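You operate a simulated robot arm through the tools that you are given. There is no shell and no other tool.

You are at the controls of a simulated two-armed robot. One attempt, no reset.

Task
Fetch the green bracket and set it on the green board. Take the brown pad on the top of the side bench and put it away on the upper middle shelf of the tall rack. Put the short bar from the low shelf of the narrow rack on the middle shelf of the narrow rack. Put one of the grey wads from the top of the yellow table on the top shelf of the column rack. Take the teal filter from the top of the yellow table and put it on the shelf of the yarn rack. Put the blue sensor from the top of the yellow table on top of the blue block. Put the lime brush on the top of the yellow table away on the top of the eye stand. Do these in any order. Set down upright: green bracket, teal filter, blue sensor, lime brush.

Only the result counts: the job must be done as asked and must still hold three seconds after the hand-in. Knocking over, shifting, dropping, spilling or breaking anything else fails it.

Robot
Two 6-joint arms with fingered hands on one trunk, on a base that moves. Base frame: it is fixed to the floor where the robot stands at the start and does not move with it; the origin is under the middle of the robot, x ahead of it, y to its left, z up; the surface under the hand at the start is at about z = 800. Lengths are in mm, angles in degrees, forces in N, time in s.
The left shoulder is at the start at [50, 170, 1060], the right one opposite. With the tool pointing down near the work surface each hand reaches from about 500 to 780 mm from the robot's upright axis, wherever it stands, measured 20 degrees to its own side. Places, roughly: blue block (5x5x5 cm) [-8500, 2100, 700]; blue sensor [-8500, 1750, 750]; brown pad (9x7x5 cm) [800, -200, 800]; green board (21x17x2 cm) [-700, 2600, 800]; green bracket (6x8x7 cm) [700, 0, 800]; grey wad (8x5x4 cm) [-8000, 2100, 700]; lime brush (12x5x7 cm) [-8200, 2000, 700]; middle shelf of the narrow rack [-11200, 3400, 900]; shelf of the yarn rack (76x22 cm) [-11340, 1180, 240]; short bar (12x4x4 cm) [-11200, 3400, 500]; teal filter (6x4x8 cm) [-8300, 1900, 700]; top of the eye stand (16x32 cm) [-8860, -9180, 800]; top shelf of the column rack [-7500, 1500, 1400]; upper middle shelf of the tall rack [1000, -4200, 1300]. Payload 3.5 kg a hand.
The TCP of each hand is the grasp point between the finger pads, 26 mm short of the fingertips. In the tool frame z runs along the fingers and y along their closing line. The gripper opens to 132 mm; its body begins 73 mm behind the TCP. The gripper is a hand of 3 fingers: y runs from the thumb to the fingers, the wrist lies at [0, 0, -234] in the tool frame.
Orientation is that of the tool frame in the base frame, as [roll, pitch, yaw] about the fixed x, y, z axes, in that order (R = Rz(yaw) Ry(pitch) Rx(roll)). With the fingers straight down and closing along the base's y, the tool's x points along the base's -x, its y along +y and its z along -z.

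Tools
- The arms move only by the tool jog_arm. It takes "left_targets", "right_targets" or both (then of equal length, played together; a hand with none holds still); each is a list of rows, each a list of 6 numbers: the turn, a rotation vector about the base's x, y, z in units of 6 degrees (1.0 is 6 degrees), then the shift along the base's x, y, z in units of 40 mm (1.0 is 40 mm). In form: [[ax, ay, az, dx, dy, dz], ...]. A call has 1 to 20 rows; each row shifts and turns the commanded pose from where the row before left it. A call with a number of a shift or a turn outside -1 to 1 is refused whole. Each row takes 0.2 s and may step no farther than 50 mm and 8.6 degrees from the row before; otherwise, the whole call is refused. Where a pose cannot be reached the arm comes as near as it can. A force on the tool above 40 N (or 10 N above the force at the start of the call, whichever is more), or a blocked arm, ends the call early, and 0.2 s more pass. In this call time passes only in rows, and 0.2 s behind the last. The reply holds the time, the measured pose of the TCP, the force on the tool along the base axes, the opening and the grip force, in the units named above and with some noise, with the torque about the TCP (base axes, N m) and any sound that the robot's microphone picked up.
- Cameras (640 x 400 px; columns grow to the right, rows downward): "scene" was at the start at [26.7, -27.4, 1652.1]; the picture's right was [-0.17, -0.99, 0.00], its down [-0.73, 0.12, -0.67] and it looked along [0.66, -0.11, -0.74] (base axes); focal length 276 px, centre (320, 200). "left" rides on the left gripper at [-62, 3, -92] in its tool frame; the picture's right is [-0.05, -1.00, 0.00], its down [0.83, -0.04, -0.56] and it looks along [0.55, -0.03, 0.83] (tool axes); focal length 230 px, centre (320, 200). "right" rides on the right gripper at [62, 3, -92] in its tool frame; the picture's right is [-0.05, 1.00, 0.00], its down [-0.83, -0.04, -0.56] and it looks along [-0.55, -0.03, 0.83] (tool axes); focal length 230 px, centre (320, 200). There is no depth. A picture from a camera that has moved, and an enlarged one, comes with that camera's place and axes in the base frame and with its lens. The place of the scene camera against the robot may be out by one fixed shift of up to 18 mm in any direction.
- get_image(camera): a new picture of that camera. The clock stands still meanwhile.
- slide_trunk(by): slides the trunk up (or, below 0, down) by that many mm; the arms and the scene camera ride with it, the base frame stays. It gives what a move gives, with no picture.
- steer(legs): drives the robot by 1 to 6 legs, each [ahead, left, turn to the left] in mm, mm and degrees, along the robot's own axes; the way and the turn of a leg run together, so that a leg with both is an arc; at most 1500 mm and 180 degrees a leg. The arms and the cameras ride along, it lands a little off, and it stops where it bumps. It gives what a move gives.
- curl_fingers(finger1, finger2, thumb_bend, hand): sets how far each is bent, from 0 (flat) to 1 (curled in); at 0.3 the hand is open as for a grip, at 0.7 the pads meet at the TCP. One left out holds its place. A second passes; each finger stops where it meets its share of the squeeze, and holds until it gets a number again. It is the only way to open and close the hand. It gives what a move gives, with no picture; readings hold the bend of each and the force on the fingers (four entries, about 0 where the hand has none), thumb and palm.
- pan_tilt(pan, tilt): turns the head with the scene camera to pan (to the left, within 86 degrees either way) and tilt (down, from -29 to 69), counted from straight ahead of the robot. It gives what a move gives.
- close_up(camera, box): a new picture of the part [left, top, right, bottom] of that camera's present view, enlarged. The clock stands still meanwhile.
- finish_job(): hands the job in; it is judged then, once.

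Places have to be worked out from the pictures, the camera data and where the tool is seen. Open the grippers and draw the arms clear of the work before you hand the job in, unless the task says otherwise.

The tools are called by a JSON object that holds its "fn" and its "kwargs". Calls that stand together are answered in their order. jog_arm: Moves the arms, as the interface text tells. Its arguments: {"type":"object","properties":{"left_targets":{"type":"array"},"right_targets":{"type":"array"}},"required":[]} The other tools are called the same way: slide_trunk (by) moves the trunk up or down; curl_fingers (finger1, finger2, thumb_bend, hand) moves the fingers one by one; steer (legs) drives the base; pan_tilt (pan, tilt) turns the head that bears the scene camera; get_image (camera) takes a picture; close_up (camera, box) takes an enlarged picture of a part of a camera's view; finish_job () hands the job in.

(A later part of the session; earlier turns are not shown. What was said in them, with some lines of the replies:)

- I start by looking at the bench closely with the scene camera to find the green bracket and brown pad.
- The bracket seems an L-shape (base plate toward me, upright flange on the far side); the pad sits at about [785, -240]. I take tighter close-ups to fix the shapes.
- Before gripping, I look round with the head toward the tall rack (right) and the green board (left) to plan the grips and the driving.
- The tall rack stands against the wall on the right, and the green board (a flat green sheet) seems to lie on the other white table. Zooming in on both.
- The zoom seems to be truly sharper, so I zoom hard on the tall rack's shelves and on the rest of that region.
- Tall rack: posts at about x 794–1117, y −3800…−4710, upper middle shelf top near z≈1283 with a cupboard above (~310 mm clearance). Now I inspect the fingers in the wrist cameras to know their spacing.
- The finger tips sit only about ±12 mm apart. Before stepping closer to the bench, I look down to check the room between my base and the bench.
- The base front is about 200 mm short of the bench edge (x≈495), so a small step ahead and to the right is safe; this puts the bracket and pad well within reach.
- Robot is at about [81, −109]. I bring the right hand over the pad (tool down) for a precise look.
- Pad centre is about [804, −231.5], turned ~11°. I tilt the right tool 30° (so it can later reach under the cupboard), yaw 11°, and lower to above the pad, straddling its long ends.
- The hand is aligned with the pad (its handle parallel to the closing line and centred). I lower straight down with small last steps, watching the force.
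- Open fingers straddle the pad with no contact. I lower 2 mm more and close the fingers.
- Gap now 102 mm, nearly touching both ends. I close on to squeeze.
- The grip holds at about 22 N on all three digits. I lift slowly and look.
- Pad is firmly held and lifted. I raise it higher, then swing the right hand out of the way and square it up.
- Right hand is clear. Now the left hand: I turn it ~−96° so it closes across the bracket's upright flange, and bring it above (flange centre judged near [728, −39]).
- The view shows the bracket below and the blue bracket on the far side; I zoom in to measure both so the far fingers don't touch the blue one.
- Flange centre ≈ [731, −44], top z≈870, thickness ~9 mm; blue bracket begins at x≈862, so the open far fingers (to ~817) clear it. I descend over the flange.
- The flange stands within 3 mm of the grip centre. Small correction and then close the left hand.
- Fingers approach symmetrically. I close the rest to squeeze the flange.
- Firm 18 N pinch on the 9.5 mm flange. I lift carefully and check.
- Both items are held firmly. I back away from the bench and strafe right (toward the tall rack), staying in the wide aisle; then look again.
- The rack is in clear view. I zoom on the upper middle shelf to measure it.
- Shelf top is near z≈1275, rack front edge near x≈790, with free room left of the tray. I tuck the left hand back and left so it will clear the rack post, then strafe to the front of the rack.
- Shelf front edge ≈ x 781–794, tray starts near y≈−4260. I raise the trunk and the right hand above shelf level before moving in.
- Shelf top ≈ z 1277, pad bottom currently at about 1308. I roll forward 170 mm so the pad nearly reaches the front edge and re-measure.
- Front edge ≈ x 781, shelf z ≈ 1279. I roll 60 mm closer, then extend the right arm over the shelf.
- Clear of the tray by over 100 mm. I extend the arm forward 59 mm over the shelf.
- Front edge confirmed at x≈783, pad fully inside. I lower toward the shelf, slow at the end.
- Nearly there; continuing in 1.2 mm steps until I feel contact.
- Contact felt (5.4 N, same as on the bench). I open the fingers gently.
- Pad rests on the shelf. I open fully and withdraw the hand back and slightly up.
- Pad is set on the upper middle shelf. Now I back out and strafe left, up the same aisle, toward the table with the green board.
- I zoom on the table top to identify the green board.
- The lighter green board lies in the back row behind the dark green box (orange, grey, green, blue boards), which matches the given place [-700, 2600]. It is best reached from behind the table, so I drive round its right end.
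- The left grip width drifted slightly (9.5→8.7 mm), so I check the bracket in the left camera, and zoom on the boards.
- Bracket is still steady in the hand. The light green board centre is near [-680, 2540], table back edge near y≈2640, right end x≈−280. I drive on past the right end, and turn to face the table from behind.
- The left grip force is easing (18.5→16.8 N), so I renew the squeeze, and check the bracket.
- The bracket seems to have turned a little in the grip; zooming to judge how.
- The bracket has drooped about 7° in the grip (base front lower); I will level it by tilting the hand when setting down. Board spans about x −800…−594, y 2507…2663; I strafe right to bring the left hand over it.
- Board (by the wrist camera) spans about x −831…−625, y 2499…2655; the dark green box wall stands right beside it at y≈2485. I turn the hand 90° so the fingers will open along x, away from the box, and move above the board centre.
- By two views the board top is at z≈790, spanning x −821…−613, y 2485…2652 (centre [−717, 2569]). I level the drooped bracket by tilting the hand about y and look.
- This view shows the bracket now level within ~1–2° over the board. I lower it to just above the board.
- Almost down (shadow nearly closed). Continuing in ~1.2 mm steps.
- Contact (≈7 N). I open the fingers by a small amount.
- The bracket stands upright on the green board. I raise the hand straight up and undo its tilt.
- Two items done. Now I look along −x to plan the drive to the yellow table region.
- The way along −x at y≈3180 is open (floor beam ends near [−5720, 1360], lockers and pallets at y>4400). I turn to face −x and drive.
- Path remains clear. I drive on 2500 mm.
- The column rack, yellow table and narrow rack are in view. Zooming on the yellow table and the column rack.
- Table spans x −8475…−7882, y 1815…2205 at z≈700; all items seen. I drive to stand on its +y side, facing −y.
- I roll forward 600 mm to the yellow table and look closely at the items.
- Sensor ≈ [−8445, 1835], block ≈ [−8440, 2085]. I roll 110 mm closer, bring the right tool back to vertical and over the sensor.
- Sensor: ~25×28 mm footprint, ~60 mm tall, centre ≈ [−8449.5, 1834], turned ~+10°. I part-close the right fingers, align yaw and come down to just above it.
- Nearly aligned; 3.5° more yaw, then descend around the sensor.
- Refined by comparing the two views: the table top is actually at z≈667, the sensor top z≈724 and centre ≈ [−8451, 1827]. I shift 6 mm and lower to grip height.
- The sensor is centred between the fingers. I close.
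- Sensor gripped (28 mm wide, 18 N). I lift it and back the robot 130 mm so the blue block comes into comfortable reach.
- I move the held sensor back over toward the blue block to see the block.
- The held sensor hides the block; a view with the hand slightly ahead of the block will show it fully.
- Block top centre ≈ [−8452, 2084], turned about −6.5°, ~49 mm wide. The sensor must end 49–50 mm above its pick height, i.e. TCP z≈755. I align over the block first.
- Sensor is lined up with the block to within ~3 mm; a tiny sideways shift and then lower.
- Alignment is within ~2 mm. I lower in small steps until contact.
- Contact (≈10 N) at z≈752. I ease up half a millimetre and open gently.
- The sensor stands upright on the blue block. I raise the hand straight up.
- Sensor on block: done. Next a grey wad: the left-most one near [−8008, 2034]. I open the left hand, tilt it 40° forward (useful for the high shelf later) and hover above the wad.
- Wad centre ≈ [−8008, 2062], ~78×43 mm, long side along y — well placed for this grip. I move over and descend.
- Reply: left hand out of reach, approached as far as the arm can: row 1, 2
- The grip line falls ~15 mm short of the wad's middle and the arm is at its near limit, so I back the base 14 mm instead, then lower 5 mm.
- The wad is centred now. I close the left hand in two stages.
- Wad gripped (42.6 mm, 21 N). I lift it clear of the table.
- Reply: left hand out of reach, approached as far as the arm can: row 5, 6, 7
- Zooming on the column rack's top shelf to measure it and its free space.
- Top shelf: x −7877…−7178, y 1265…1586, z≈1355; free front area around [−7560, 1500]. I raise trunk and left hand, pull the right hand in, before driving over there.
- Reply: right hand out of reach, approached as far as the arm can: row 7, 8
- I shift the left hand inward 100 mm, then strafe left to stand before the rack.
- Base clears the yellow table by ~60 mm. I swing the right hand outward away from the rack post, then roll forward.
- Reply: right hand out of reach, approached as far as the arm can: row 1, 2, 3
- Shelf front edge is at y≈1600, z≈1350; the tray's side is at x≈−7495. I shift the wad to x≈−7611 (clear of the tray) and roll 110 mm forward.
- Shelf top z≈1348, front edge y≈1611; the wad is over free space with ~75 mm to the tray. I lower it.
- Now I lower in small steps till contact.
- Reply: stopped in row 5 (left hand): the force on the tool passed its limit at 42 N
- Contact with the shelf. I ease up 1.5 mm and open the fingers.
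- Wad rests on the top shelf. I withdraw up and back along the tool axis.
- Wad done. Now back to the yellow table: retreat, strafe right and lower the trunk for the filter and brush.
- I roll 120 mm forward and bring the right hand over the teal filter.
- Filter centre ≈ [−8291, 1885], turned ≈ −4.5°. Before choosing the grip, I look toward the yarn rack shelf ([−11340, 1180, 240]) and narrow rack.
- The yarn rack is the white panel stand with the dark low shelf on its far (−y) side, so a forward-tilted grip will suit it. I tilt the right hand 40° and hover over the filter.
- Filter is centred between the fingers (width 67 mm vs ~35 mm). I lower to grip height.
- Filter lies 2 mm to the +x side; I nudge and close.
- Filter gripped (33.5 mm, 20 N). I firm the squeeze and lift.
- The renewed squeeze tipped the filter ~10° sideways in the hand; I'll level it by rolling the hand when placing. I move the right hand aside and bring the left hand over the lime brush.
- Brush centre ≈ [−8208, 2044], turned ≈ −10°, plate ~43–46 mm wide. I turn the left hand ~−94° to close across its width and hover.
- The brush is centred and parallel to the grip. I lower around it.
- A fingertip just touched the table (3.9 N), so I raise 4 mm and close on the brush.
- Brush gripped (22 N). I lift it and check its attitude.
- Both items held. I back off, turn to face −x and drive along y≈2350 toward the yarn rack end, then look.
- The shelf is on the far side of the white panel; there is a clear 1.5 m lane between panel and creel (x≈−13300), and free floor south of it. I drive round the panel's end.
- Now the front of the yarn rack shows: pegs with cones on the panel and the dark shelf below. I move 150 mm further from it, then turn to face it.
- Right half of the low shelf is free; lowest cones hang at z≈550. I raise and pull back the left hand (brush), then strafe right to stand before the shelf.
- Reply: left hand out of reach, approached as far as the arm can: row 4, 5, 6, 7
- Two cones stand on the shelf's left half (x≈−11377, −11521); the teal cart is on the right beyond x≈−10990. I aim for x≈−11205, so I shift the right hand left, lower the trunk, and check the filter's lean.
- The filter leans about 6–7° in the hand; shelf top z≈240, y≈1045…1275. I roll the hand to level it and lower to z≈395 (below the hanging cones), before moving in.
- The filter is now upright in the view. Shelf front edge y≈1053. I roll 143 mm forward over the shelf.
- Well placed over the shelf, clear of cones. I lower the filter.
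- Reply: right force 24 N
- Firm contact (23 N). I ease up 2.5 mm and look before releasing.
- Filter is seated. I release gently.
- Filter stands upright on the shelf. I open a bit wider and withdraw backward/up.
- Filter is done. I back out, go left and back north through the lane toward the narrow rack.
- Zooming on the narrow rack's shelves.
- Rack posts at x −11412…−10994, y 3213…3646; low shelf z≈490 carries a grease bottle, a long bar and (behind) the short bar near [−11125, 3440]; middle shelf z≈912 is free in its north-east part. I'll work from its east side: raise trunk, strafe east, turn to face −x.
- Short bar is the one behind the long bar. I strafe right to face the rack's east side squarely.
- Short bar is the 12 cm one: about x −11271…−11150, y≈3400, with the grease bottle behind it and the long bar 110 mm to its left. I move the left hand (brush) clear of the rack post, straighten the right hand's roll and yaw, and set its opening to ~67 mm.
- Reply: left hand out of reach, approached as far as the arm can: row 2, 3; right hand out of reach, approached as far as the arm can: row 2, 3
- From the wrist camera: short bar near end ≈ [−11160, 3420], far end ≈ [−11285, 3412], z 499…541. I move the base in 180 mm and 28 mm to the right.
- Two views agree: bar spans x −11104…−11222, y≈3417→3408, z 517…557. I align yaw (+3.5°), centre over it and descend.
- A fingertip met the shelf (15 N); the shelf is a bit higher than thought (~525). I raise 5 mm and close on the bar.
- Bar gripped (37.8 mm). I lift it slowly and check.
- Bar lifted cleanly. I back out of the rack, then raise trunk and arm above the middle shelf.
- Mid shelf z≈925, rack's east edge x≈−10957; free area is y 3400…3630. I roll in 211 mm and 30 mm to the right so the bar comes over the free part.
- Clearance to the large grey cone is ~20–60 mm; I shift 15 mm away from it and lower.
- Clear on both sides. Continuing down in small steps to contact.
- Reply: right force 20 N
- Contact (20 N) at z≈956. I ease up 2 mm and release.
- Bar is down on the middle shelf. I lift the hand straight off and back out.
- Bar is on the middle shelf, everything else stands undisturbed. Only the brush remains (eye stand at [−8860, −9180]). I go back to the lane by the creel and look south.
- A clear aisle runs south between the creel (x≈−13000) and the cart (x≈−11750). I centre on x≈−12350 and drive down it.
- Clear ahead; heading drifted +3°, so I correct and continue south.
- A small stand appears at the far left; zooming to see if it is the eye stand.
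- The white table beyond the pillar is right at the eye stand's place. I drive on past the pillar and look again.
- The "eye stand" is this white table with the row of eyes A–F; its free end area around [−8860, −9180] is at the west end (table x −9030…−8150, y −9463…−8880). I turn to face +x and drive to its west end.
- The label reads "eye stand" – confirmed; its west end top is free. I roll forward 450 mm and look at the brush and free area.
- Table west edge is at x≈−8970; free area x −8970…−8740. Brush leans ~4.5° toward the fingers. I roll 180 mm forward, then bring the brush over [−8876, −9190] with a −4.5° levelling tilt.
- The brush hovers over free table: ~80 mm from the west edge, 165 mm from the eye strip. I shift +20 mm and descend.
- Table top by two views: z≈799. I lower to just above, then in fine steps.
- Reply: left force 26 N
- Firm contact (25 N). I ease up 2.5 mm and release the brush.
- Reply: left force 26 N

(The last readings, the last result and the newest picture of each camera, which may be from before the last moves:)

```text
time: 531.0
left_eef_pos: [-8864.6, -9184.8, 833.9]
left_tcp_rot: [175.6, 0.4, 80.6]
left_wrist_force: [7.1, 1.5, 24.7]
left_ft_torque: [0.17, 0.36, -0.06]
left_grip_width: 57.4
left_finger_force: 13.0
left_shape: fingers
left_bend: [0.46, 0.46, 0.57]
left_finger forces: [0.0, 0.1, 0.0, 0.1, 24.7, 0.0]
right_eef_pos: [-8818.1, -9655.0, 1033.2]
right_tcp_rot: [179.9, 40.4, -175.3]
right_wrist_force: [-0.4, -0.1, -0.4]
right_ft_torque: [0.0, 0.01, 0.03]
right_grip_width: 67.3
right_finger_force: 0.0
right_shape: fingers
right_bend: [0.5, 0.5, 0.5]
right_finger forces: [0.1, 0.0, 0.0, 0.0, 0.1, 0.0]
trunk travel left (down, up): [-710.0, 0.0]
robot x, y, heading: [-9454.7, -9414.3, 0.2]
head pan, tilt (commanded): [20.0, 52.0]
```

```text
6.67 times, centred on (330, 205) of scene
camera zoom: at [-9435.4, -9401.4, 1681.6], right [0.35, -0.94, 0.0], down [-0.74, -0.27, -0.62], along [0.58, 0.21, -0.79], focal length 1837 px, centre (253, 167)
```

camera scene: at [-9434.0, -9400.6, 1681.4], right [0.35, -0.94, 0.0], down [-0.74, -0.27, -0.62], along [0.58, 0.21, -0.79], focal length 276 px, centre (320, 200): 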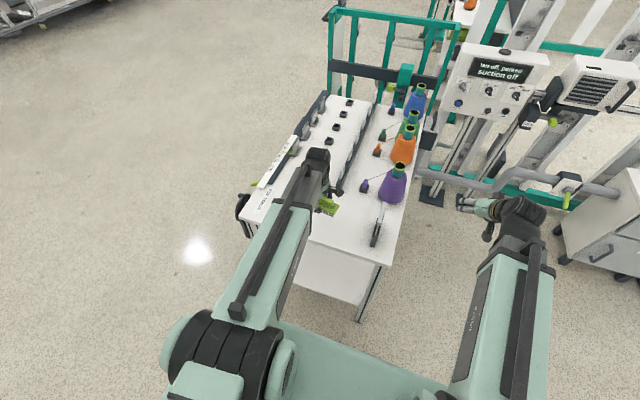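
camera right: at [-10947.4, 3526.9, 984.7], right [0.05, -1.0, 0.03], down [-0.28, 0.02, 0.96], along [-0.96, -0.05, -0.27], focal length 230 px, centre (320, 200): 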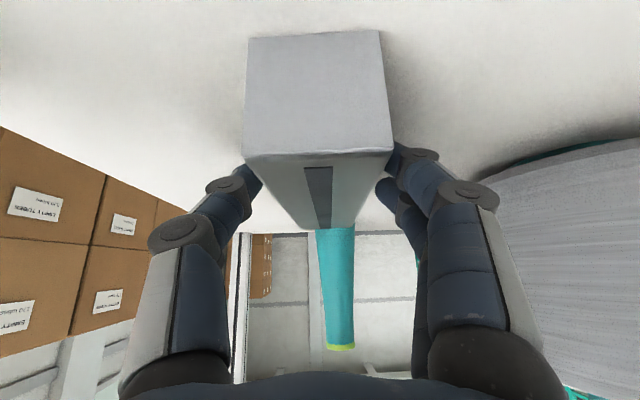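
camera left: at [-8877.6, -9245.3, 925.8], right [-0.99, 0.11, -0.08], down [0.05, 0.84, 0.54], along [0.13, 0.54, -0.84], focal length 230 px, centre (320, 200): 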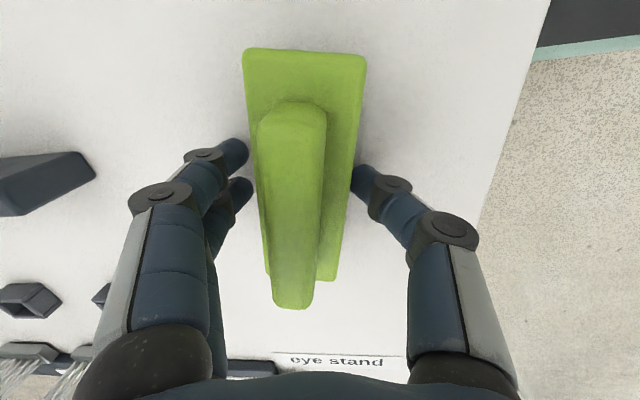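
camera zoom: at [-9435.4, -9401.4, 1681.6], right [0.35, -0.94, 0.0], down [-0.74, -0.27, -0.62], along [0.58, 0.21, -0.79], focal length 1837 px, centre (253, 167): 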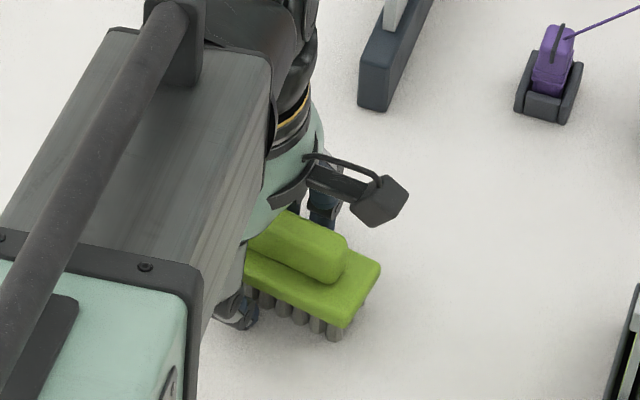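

The opening thumb is pressing on the table (24.7 N), so I raise the hand 3 mm to free it.

{"fn": "jog_arm", "kwargs": {"left_targets": [[0, 0, 0, 0, 0, 0.04], [0, 0, 0, -0.05, 0, 0.04]]}}

{"fn": "curl_fingers", "kwargs": {"hand": "left", "thumb_bend": 0.46}}

{"fn": "get_image", "kwargs": {"camera": "left"}}

{"fn": "close_up", "kwargs": {"camera": "scene", "box": [295, 175, 365, 235]}}

```text
time: 531.6
left_eef_pos: [-8865.6, -9185.3, 835.0]
left_tcp_rot: [175.7, 0.4, 80.5]
left_wrist_force: [4.3, -1.6, 9.6]
left_ft_torque: [0.04, 0.18, 0.04]
left_grip_width: 65.2
left_finger_force: 4.8
left_shape: fingers
left_bend: [0.46, 0.46, 0.54]
left_finger forces: [0.0, 0.1, 0.0, 0.1, 10.1, 0.0]
right_eef_pos: [-8815.7, -9654.1, 1033.6]
right_tcp_rot: [179.9, 40.3, -175.3]
right_wrist_force: [0.3, -0.7, 0.7]
right_ft_torque: [-0.01, 0.01, 0.02]
right_grip_width: 67.3
right_finger_force: 0.0
right_shape: fingers
right_bend: [0.5, 0.5, 0.5]
right_finger forces: [0.0, 0.0, 0.0, 0.1, 0.0, 0.0]
trunk travel left (down, up): [-710.0, 0.0]
robot x, y, heading: [-9454.4, -9411.4, 0.3]
head pan, tilt (commanded): [20.0, 52.0]
```

```text
time: 532.6
left_eef_pos: [-8865.8, -9185.4, 837.3]
left_tcp_rot: [175.7, 0.4, 80.5]
left_wrist_force: [3.7, -0.3, 10.3]
left_ft_torque: [0.01, 0.33, 0.0]
left_grip_width: 72.7
left_finger_force: 5.2
left_shape: fingers
left_bend: [0.46, 0.46, 0.49]
left_finger forces: [0.0, 0.0, 0.1, 0.1, 11.2, 0.1]
right_eef_pos: [-8816.8, -9654.0, 1033.1]
right_tcp_rot: [-180.0, 40.4, -175.2]
right_wrist_force: [-0.9, -0.8, -0.1]
right_ft_torque: [0.0, 0.02, -0.01]
right_grip_width: 67.2
right_finger_force: 0.1
right_shape: fingers
right_bend: [0.5, 0.5, 0.5]
right_finger forces: [0.0, 0.1, 0.0, 0.0, 0.1, 0.0]
trunk travel left (down, up): [-710.0, 0.0]
robot x, y, heading: [-9452.3, -9412.8, 0.7]
head pan, tilt (commanded): [20.0, 52.0]
```

```text
taken
camera left: at [-8879.0, -9245.7, 928.6], right [-0.99, 0.11, -0.08], down [0.05, 0.84, 0.54], along [0.12, 0.53, -0.84], focal length 230 px, centre (320, 200)
```

left: 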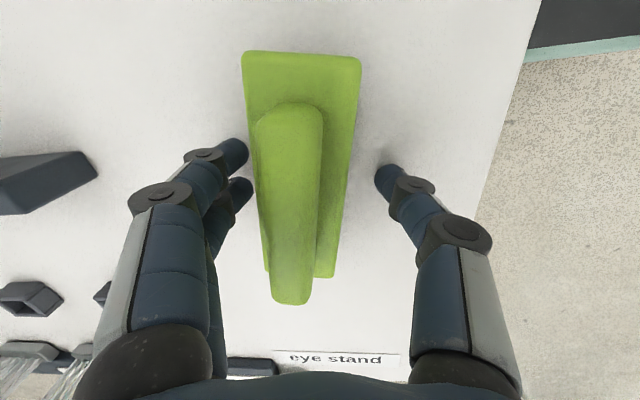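

```text
6.67 times, centred on (330, 205) of scene
camera zoom: at [-9434.7, -9401.1, 1681.4], right [0.35, -0.94, 0.0], down [-0.74, -0.27, -0.62], along [0.58, 0.21, -0.79], focal length 1837 px, centre (253, 167)
```

zoom: 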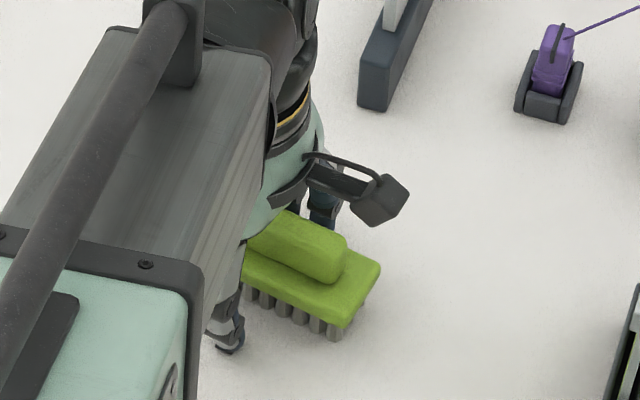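

The thumb is free; fingers on the far side are just clear. I open those a bit more and rise slowly.

{"fn": "jog_arm", "kwargs": {"left_targets": [[0, 0, 0, 0.03, 0, 0.04]]}}

{"fn": "curl_fingers", "kwargs": {"hand": "left", "finger1": 0.39, "finger2": 0.39, "thumb_bend": 0.42}}

{"fn": "get_image", "kwargs": {"camera": "left"}}

```text
time: 533.0
left_eef_pos: [-8864.5, -9183.6, 837.2]
left_tcp_rot: [175.8, 0.5, 80.5]
left_wrist_force: [0.2, -0.4, 0.5]
left_ft_torque: [0.0, 0.01, 0.0]
left_grip_width: 80.2
left_finger_force: 0.1
left_shape: fingers
left_bend: [0.46, 0.46, 0.46]
left_finger forces: [0.0, 0.0, 0.0, 0.0, 0.0, 0.0]
right_eef_pos: [-8816.5, -9655.2, 1031.8]
right_tcp_rot: [-180.0, 40.5, -175.2]
right_wrist_force: [0.6, -0.1, 0.1]
right_ft_torque: [0.01, -0.02, 0.0]
right_grip_width: 67.3
right_finger_force: 0.0
right_shape: fingers
right_bend: [0.5, 0.5, 0.5]
right_finger forces: [0.1, 0.0, 0.0, 0.0, 0.0, 0.0]
trunk travel left (down, up): [-710.0, 0.0]
robot x, y, heading: [-9450.4, -9411.3, 0.3]
head pan, tilt (commanded): [20.0, 52.0]
```

```text
time: 534.0
left_eef_pos: [-8863.9, -9185.5, 837.9]
left_tcp_rot: [175.7, 0.4, 80.5]
left_wrist_force: [-0.2, 0.7, -0.5]
left_ft_torque: [0.01, 0.02, -0.01]
left_grip_width: 99.2
left_finger_force: 0.1
left_shape: fingers
left_bend: [0.39, 0.39, 0.42]
left_finger forces: [0.1, 0.0, 0.0, 0.1, 0.0, 0.0]
right_eef_pos: [-8816.6, -9654.0, 1033.1]
right_tcp_rot: [-180.0, 40.5, -175.2]
right_wrist_force: [0.8, 0.0, 0.5]
right_ft_torque: [-0.02, 0.01, 0.0]
right_grip_width: 67.2
right_finger_force: 0.0
right_shape: fingers
right_bend: [0.5, 0.5, 0.5]
right_finger forces: [0.0, 0.1, 0.0, 0.0, 0.0, 0.0]
trunk travel left (down, up): [-710.0, 0.0]
robot x, y, heading: [-9447.7, -9411.4, 0.5]
head pan, tilt (commanded): [20.0, 52.0]
```

```text
taken
camera left: at [-8877.3, -9245.4, 930.2], right [-0.99, 0.11, -0.08], down [0.05, 0.84, 0.54], along [0.12, 0.53, -0.84], focal length 230 px, centre (320, 200)
```

left: 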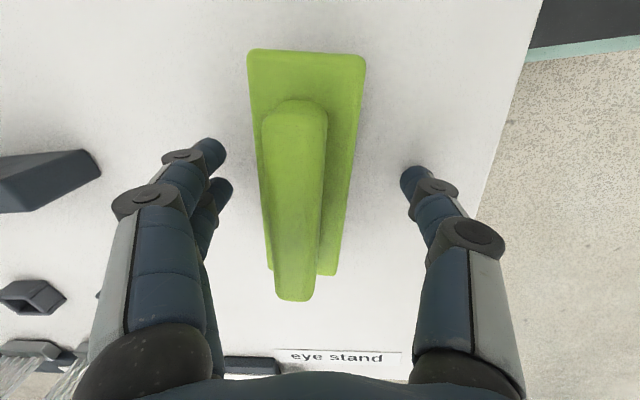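

Both sides are clear of the brush. I raise the hand straight up and back, and view the result.

{"fn": "jog_arm", "kwargs": {"left_targets": [[0, 0, 0, 0, 0, 0.2], [0, 0, 0, 0, 0, 0.5], [0, 0, 0, 0, 0, 0.9], [0, 0, 0, 0, 0, 1], [0, 0, 0, 0, 0, 1], [0, 0, 0, 0, 0, 1], [0, 0, 0, -0.5, 0, 0.8], [0, 0, 0, -0.8, 0, 0.5], [0, 0, 0, -0.8, 0, 0.5]]}}

{"fn": "get_image", "kwargs": {"camera": "left"}}

{"fn": "steer", "kwargs": {"legs": [[-300, 0, 0]]}}

{"fn": "pan_tilt", "kwargs": {"pan": 15, "tilt": 42}}

{"fn": "get_image", "kwargs": {"camera": "scene"}}

{"fn": "close_up", "kwargs": {"camera": "scene", "box": [220, 80, 420, 230]}}

```text
time: 536.0
left_eef_pos: [-8949.2, -9185.6, 1095.7]
left_tcp_rot: [175.6, 0.5, 80.4]
left_wrist_force: [-0.2, 0.4, -0.7]
left_ft_torque: [-0.04, -0.01, -0.03]
left_grip_width: 99.3
left_finger_force: 0.1
left_shape: fingers
left_bend: [0.39, 0.39, 0.42]
left_finger forces: [0.0, 0.1, 0.0, 0.0, 0.1, 0.1]
right_eef_pos: [-8816.3, -9653.7, 1032.1]
right_tcp_rot: [180.0, 40.4, -175.2]
right_wrist_force: [-0.4, -0.3, -0.4]
right_ft_torque: [-0.02, 0.01, 0.03]
right_grip_width: 67.3
right_finger_force: 0.0
right_shape: fingers
right_bend: [0.5, 0.5, 0.5]
right_finger forces: [0.0, 0.0, 0.1, 0.0, 0.0, 0.0]
trunk travel left (down, up): [-710.0, 0.0]
robot x, y, heading: [-9449.9, -9406.9, 0.4]
head pan, tilt (commanded): [20.0, 52.0]
```

```text
taken
camera left: at [-8963.8, -9246.5, 1188.3], right [-0.99, 0.11, -0.07], down [0.05, 0.84, 0.54], along [0.12, 0.53, -0.84], focal length 230 px, centre (320, 200)
```

left: 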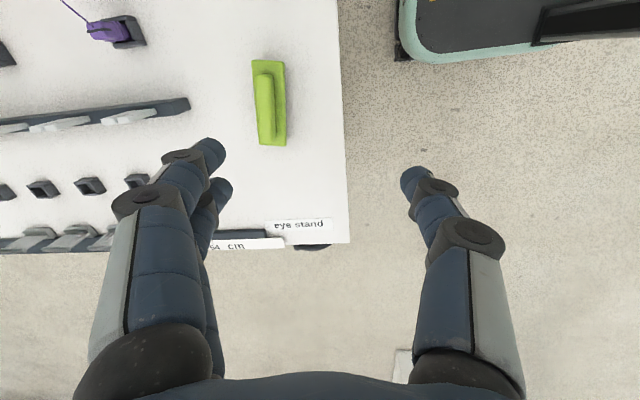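

```text
time: 538.0
left_eef_pos: [-9247.7, -9187.6, 1096.1]
left_tcp_rot: [175.7, 0.5, 80.5]
left_wrist_force: [-0.1, -0.2, 0.0]
left_ft_torque: [-0.01, -0.01, 0.0]
left_grip_width: 99.5
left_finger_force: 0.0
left_shape: fingers
left_bend: [0.39, 0.39, 0.42]
left_finger forces: [0.1, 0.0, 0.0, 0.1, 0.0, 0.1]
right_eef_pos: [-9115.9, -9655.2, 1034.1]
right_tcp_rot: [180.0, 40.5, -175.1]
right_wrist_force: [-1.1, 0.1, 0.2]
right_ft_torque: [0.0, 0.01, 0.01]
right_grip_width: 67.4
right_finger_force: 0.0
right_shape: fingers
right_bend: [0.5, 0.5, 0.5]
right_finger forces: [0.0, 0.0, 0.1, 0.0, 0.0, 0.1]
trunk travel left (down, up): [-710.0, 0.0]
robot x, y, heading: [-9750.4, -9414.9, 0.6]
head pan, tilt (commanded): [20.0, 52.0]
```

```text
time: 538.8
left_eef_pos: [-9247.5, -9188.1, 1094.5]
left_tcp_rot: [175.7, 0.5, 80.5]
left_wrist_force: [0.1, 0.0, 1.6]
left_ft_torque: [0.02, -0.04, -0.01]
left_grip_width: 99.3
left_finger_force: 0.1
left_shape: fingers
left_bend: [0.39, 0.39, 0.42]
left_finger forces: [0.0, 0.0, 0.1, 0.0, 0.0, 0.1]
right_eef_pos: [-9113.1, -9656.0, 1032.3]
right_tcp_rot: [-180.0, 40.4, -175.2]
right_wrist_force: [-0.2, 0.3, 0.3]
right_ft_torque: [0.0, -0.01, -0.03]
right_grip_width: 67.3
right_finger_force: 0.0
right_shape: fingers
right_bend: [0.5, 0.5, 0.5]
right_finger forces: [0.0, 0.0, 0.1, 0.0, 0.0, 0.0]
trunk travel left (down, up): [-710.0, 0.0]
robot x, y, heading: [-9748.4, -9411.8, 0.5]
head pan, tilt (commanded): [15.0, 42.0]
```

```text
taken
camera scene: at [-9722.0, -9406.5, 1695.2], right [0.27, -0.96, 0.0], down [-0.65, -0.18, -0.74], along [0.72, 0.2, -0.67], focal length 276 px, centre (320, 200)
```

scene: 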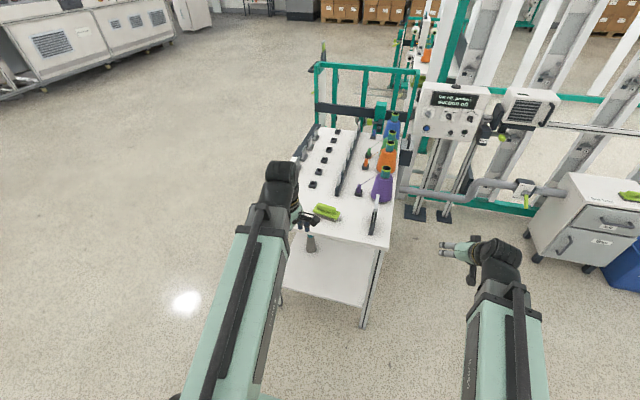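

```text
2.67 times, centred on (320, 155) of scene
camera zoom: at [-9722.0, -9406.5, 1695.2], right [0.27, -0.96, 0.0], down [-0.65, -0.18, -0.74], along [0.72, 0.2, -0.67], focal length 735 px, centre (320, 320)
```

zoom: 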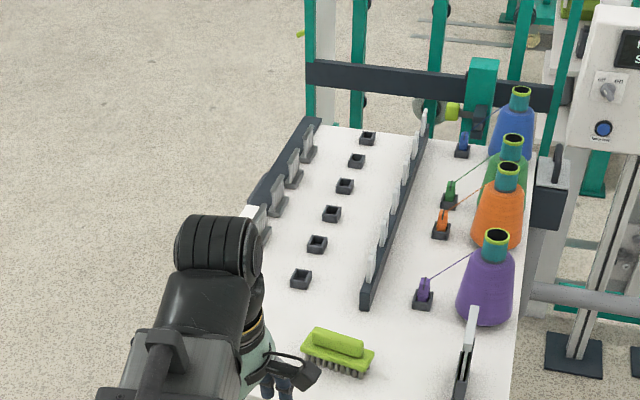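

The brush stands upright on the eye stand; all seven jobs are done and both arms are clear. I open both hands fully before handing in.

{"fn": "curl_fingers", "kwargs": {"hand": "left", "finger1": 0.3, "finger2": 0.3, "thumb_bend": 0.3}}

{"fn": "curl_fingers", "kwargs": {"hand": "right", "finger1": 0.3, "finger2": 0.3, "thumb_bend": 0.3}}

```text
time: 539.8
left_eef_pos: [-9248.4, -9188.9, 1096.1]
left_tcp_rot: [175.6, 0.5, 80.4]
left_wrist_force: [1.3, 0.6, -0.4]
left_ft_torque: [-0.03, 0.02, 0.01]
left_grip_width: 133.8
left_finger_force: 0.1
left_shape: fingers
left_bend: [0.3, 0.3, 0.3]
left_finger forces: [0.0, 0.1, 0.0, 0.0, 0.1, 0.0]
right_eef_pos: [-9114.7, -9656.2, 1032.7]
right_tcp_rot: [179.9, 40.4, -175.2]
right_wrist_force: [0.5, -0.9, -0.5]
right_ft_torque: [0.03, 0.02, 0.01]
right_grip_width: 67.6
right_finger_force: 0.1
right_shape: fingers
right_bend: [0.5, 0.5, 0.5]
right_finger forces: [0.0, 0.0, 0.0, 0.1, 0.0, 0.0]
trunk travel left (down, up): [-710.0, 0.0]
robot x, y, heading: [-9751.6, -9415.6, 0.4]
head pan, tilt (commanded): [15.0, 42.0]
```

```text
time: 540.8
left_eef_pos: [-9247.3, -9188.1, 1096.0]
left_tcp_rot: [175.7, 0.5, 80.5]
left_wrist_force: [0.0, 0.8, -0.4]
left_ft_torque: [-0.01, 0.02, -0.02]
left_grip_width: 133.9
left_finger_force: 0.1
left_shape: fingers
left_bend: [0.3, 0.3, 0.3]
left_finger forces: [0.1, 0.0, 0.0, 0.1, 0.0, 0.1]
right_eef_pos: [-9114.0, -9656.1, 1033.5]
right_tcp_rot: [-179.9, 40.4, -175.1]
right_wrist_force: [-0.2, 0.7, 0.0]
right_ft_torque: [-0.01, 0.0, -0.02]
right_grip_width: 134.0
right_finger_force: 0.1
right_shape: fingers
right_bend: [0.3, 0.3, 0.3]
right_finger forces: [0.0, 0.1, 0.0, 0.0, 0.0, 0.0]
trunk travel left (down, up): [-710.0, 0.0]
robot x, y, heading: [-9749.7, -9414.4, 0.2]
head pan, tilt (commanded): [15.0, 42.0]
```

Both hands are empty, open and clear of everything, and every item was last seen standing in its place. I hand in the job.

{"fn": "finish_job", "kwargs": {}}

```text
The job is handed in.
```

I did all seven tasks and handed in the job; the hand-in gave no verdict back. I saw no sign that anything else was knocked over or shifted.

| Item | Where it is now | Last check by camera |
|---|---|---|
| Green bracket | On the green board, base down | After the hand withdrew |
| Brown pad | On the upper middle shelf of the tall rack | After the hand withdrew |
| Short bar | On the middle shelf of the narrow rack | After the hand withdrew |
| Grey wad | On the top shelf of the column rack | On release only; the arm hid it afterwards |
| Teal filter | Upright on the shelf of the yarn rack | After the hand withdrew |
| Blue sensor | Upright on top of the blue block | After the hand withdrew |
| Lime brush | Bristles down on the free end of the eye stand | After the hand withdrew |

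- **Tilts in the grip:** The bracket drooped about 7° in the grip. The filter and brush tipped by a similar or smaller amount. I tilted the hand to level each one before setting it down.
- **Green board:** I used the light green board in the back row, nearest the place you gave, not the larger teal mat in front of it.
- **Eye stand:** I used the table carrying the "eye stand" label. A cabinet nearby already has a similar lime brush on it; I left that alone.

Both hands are open and clear of the work.
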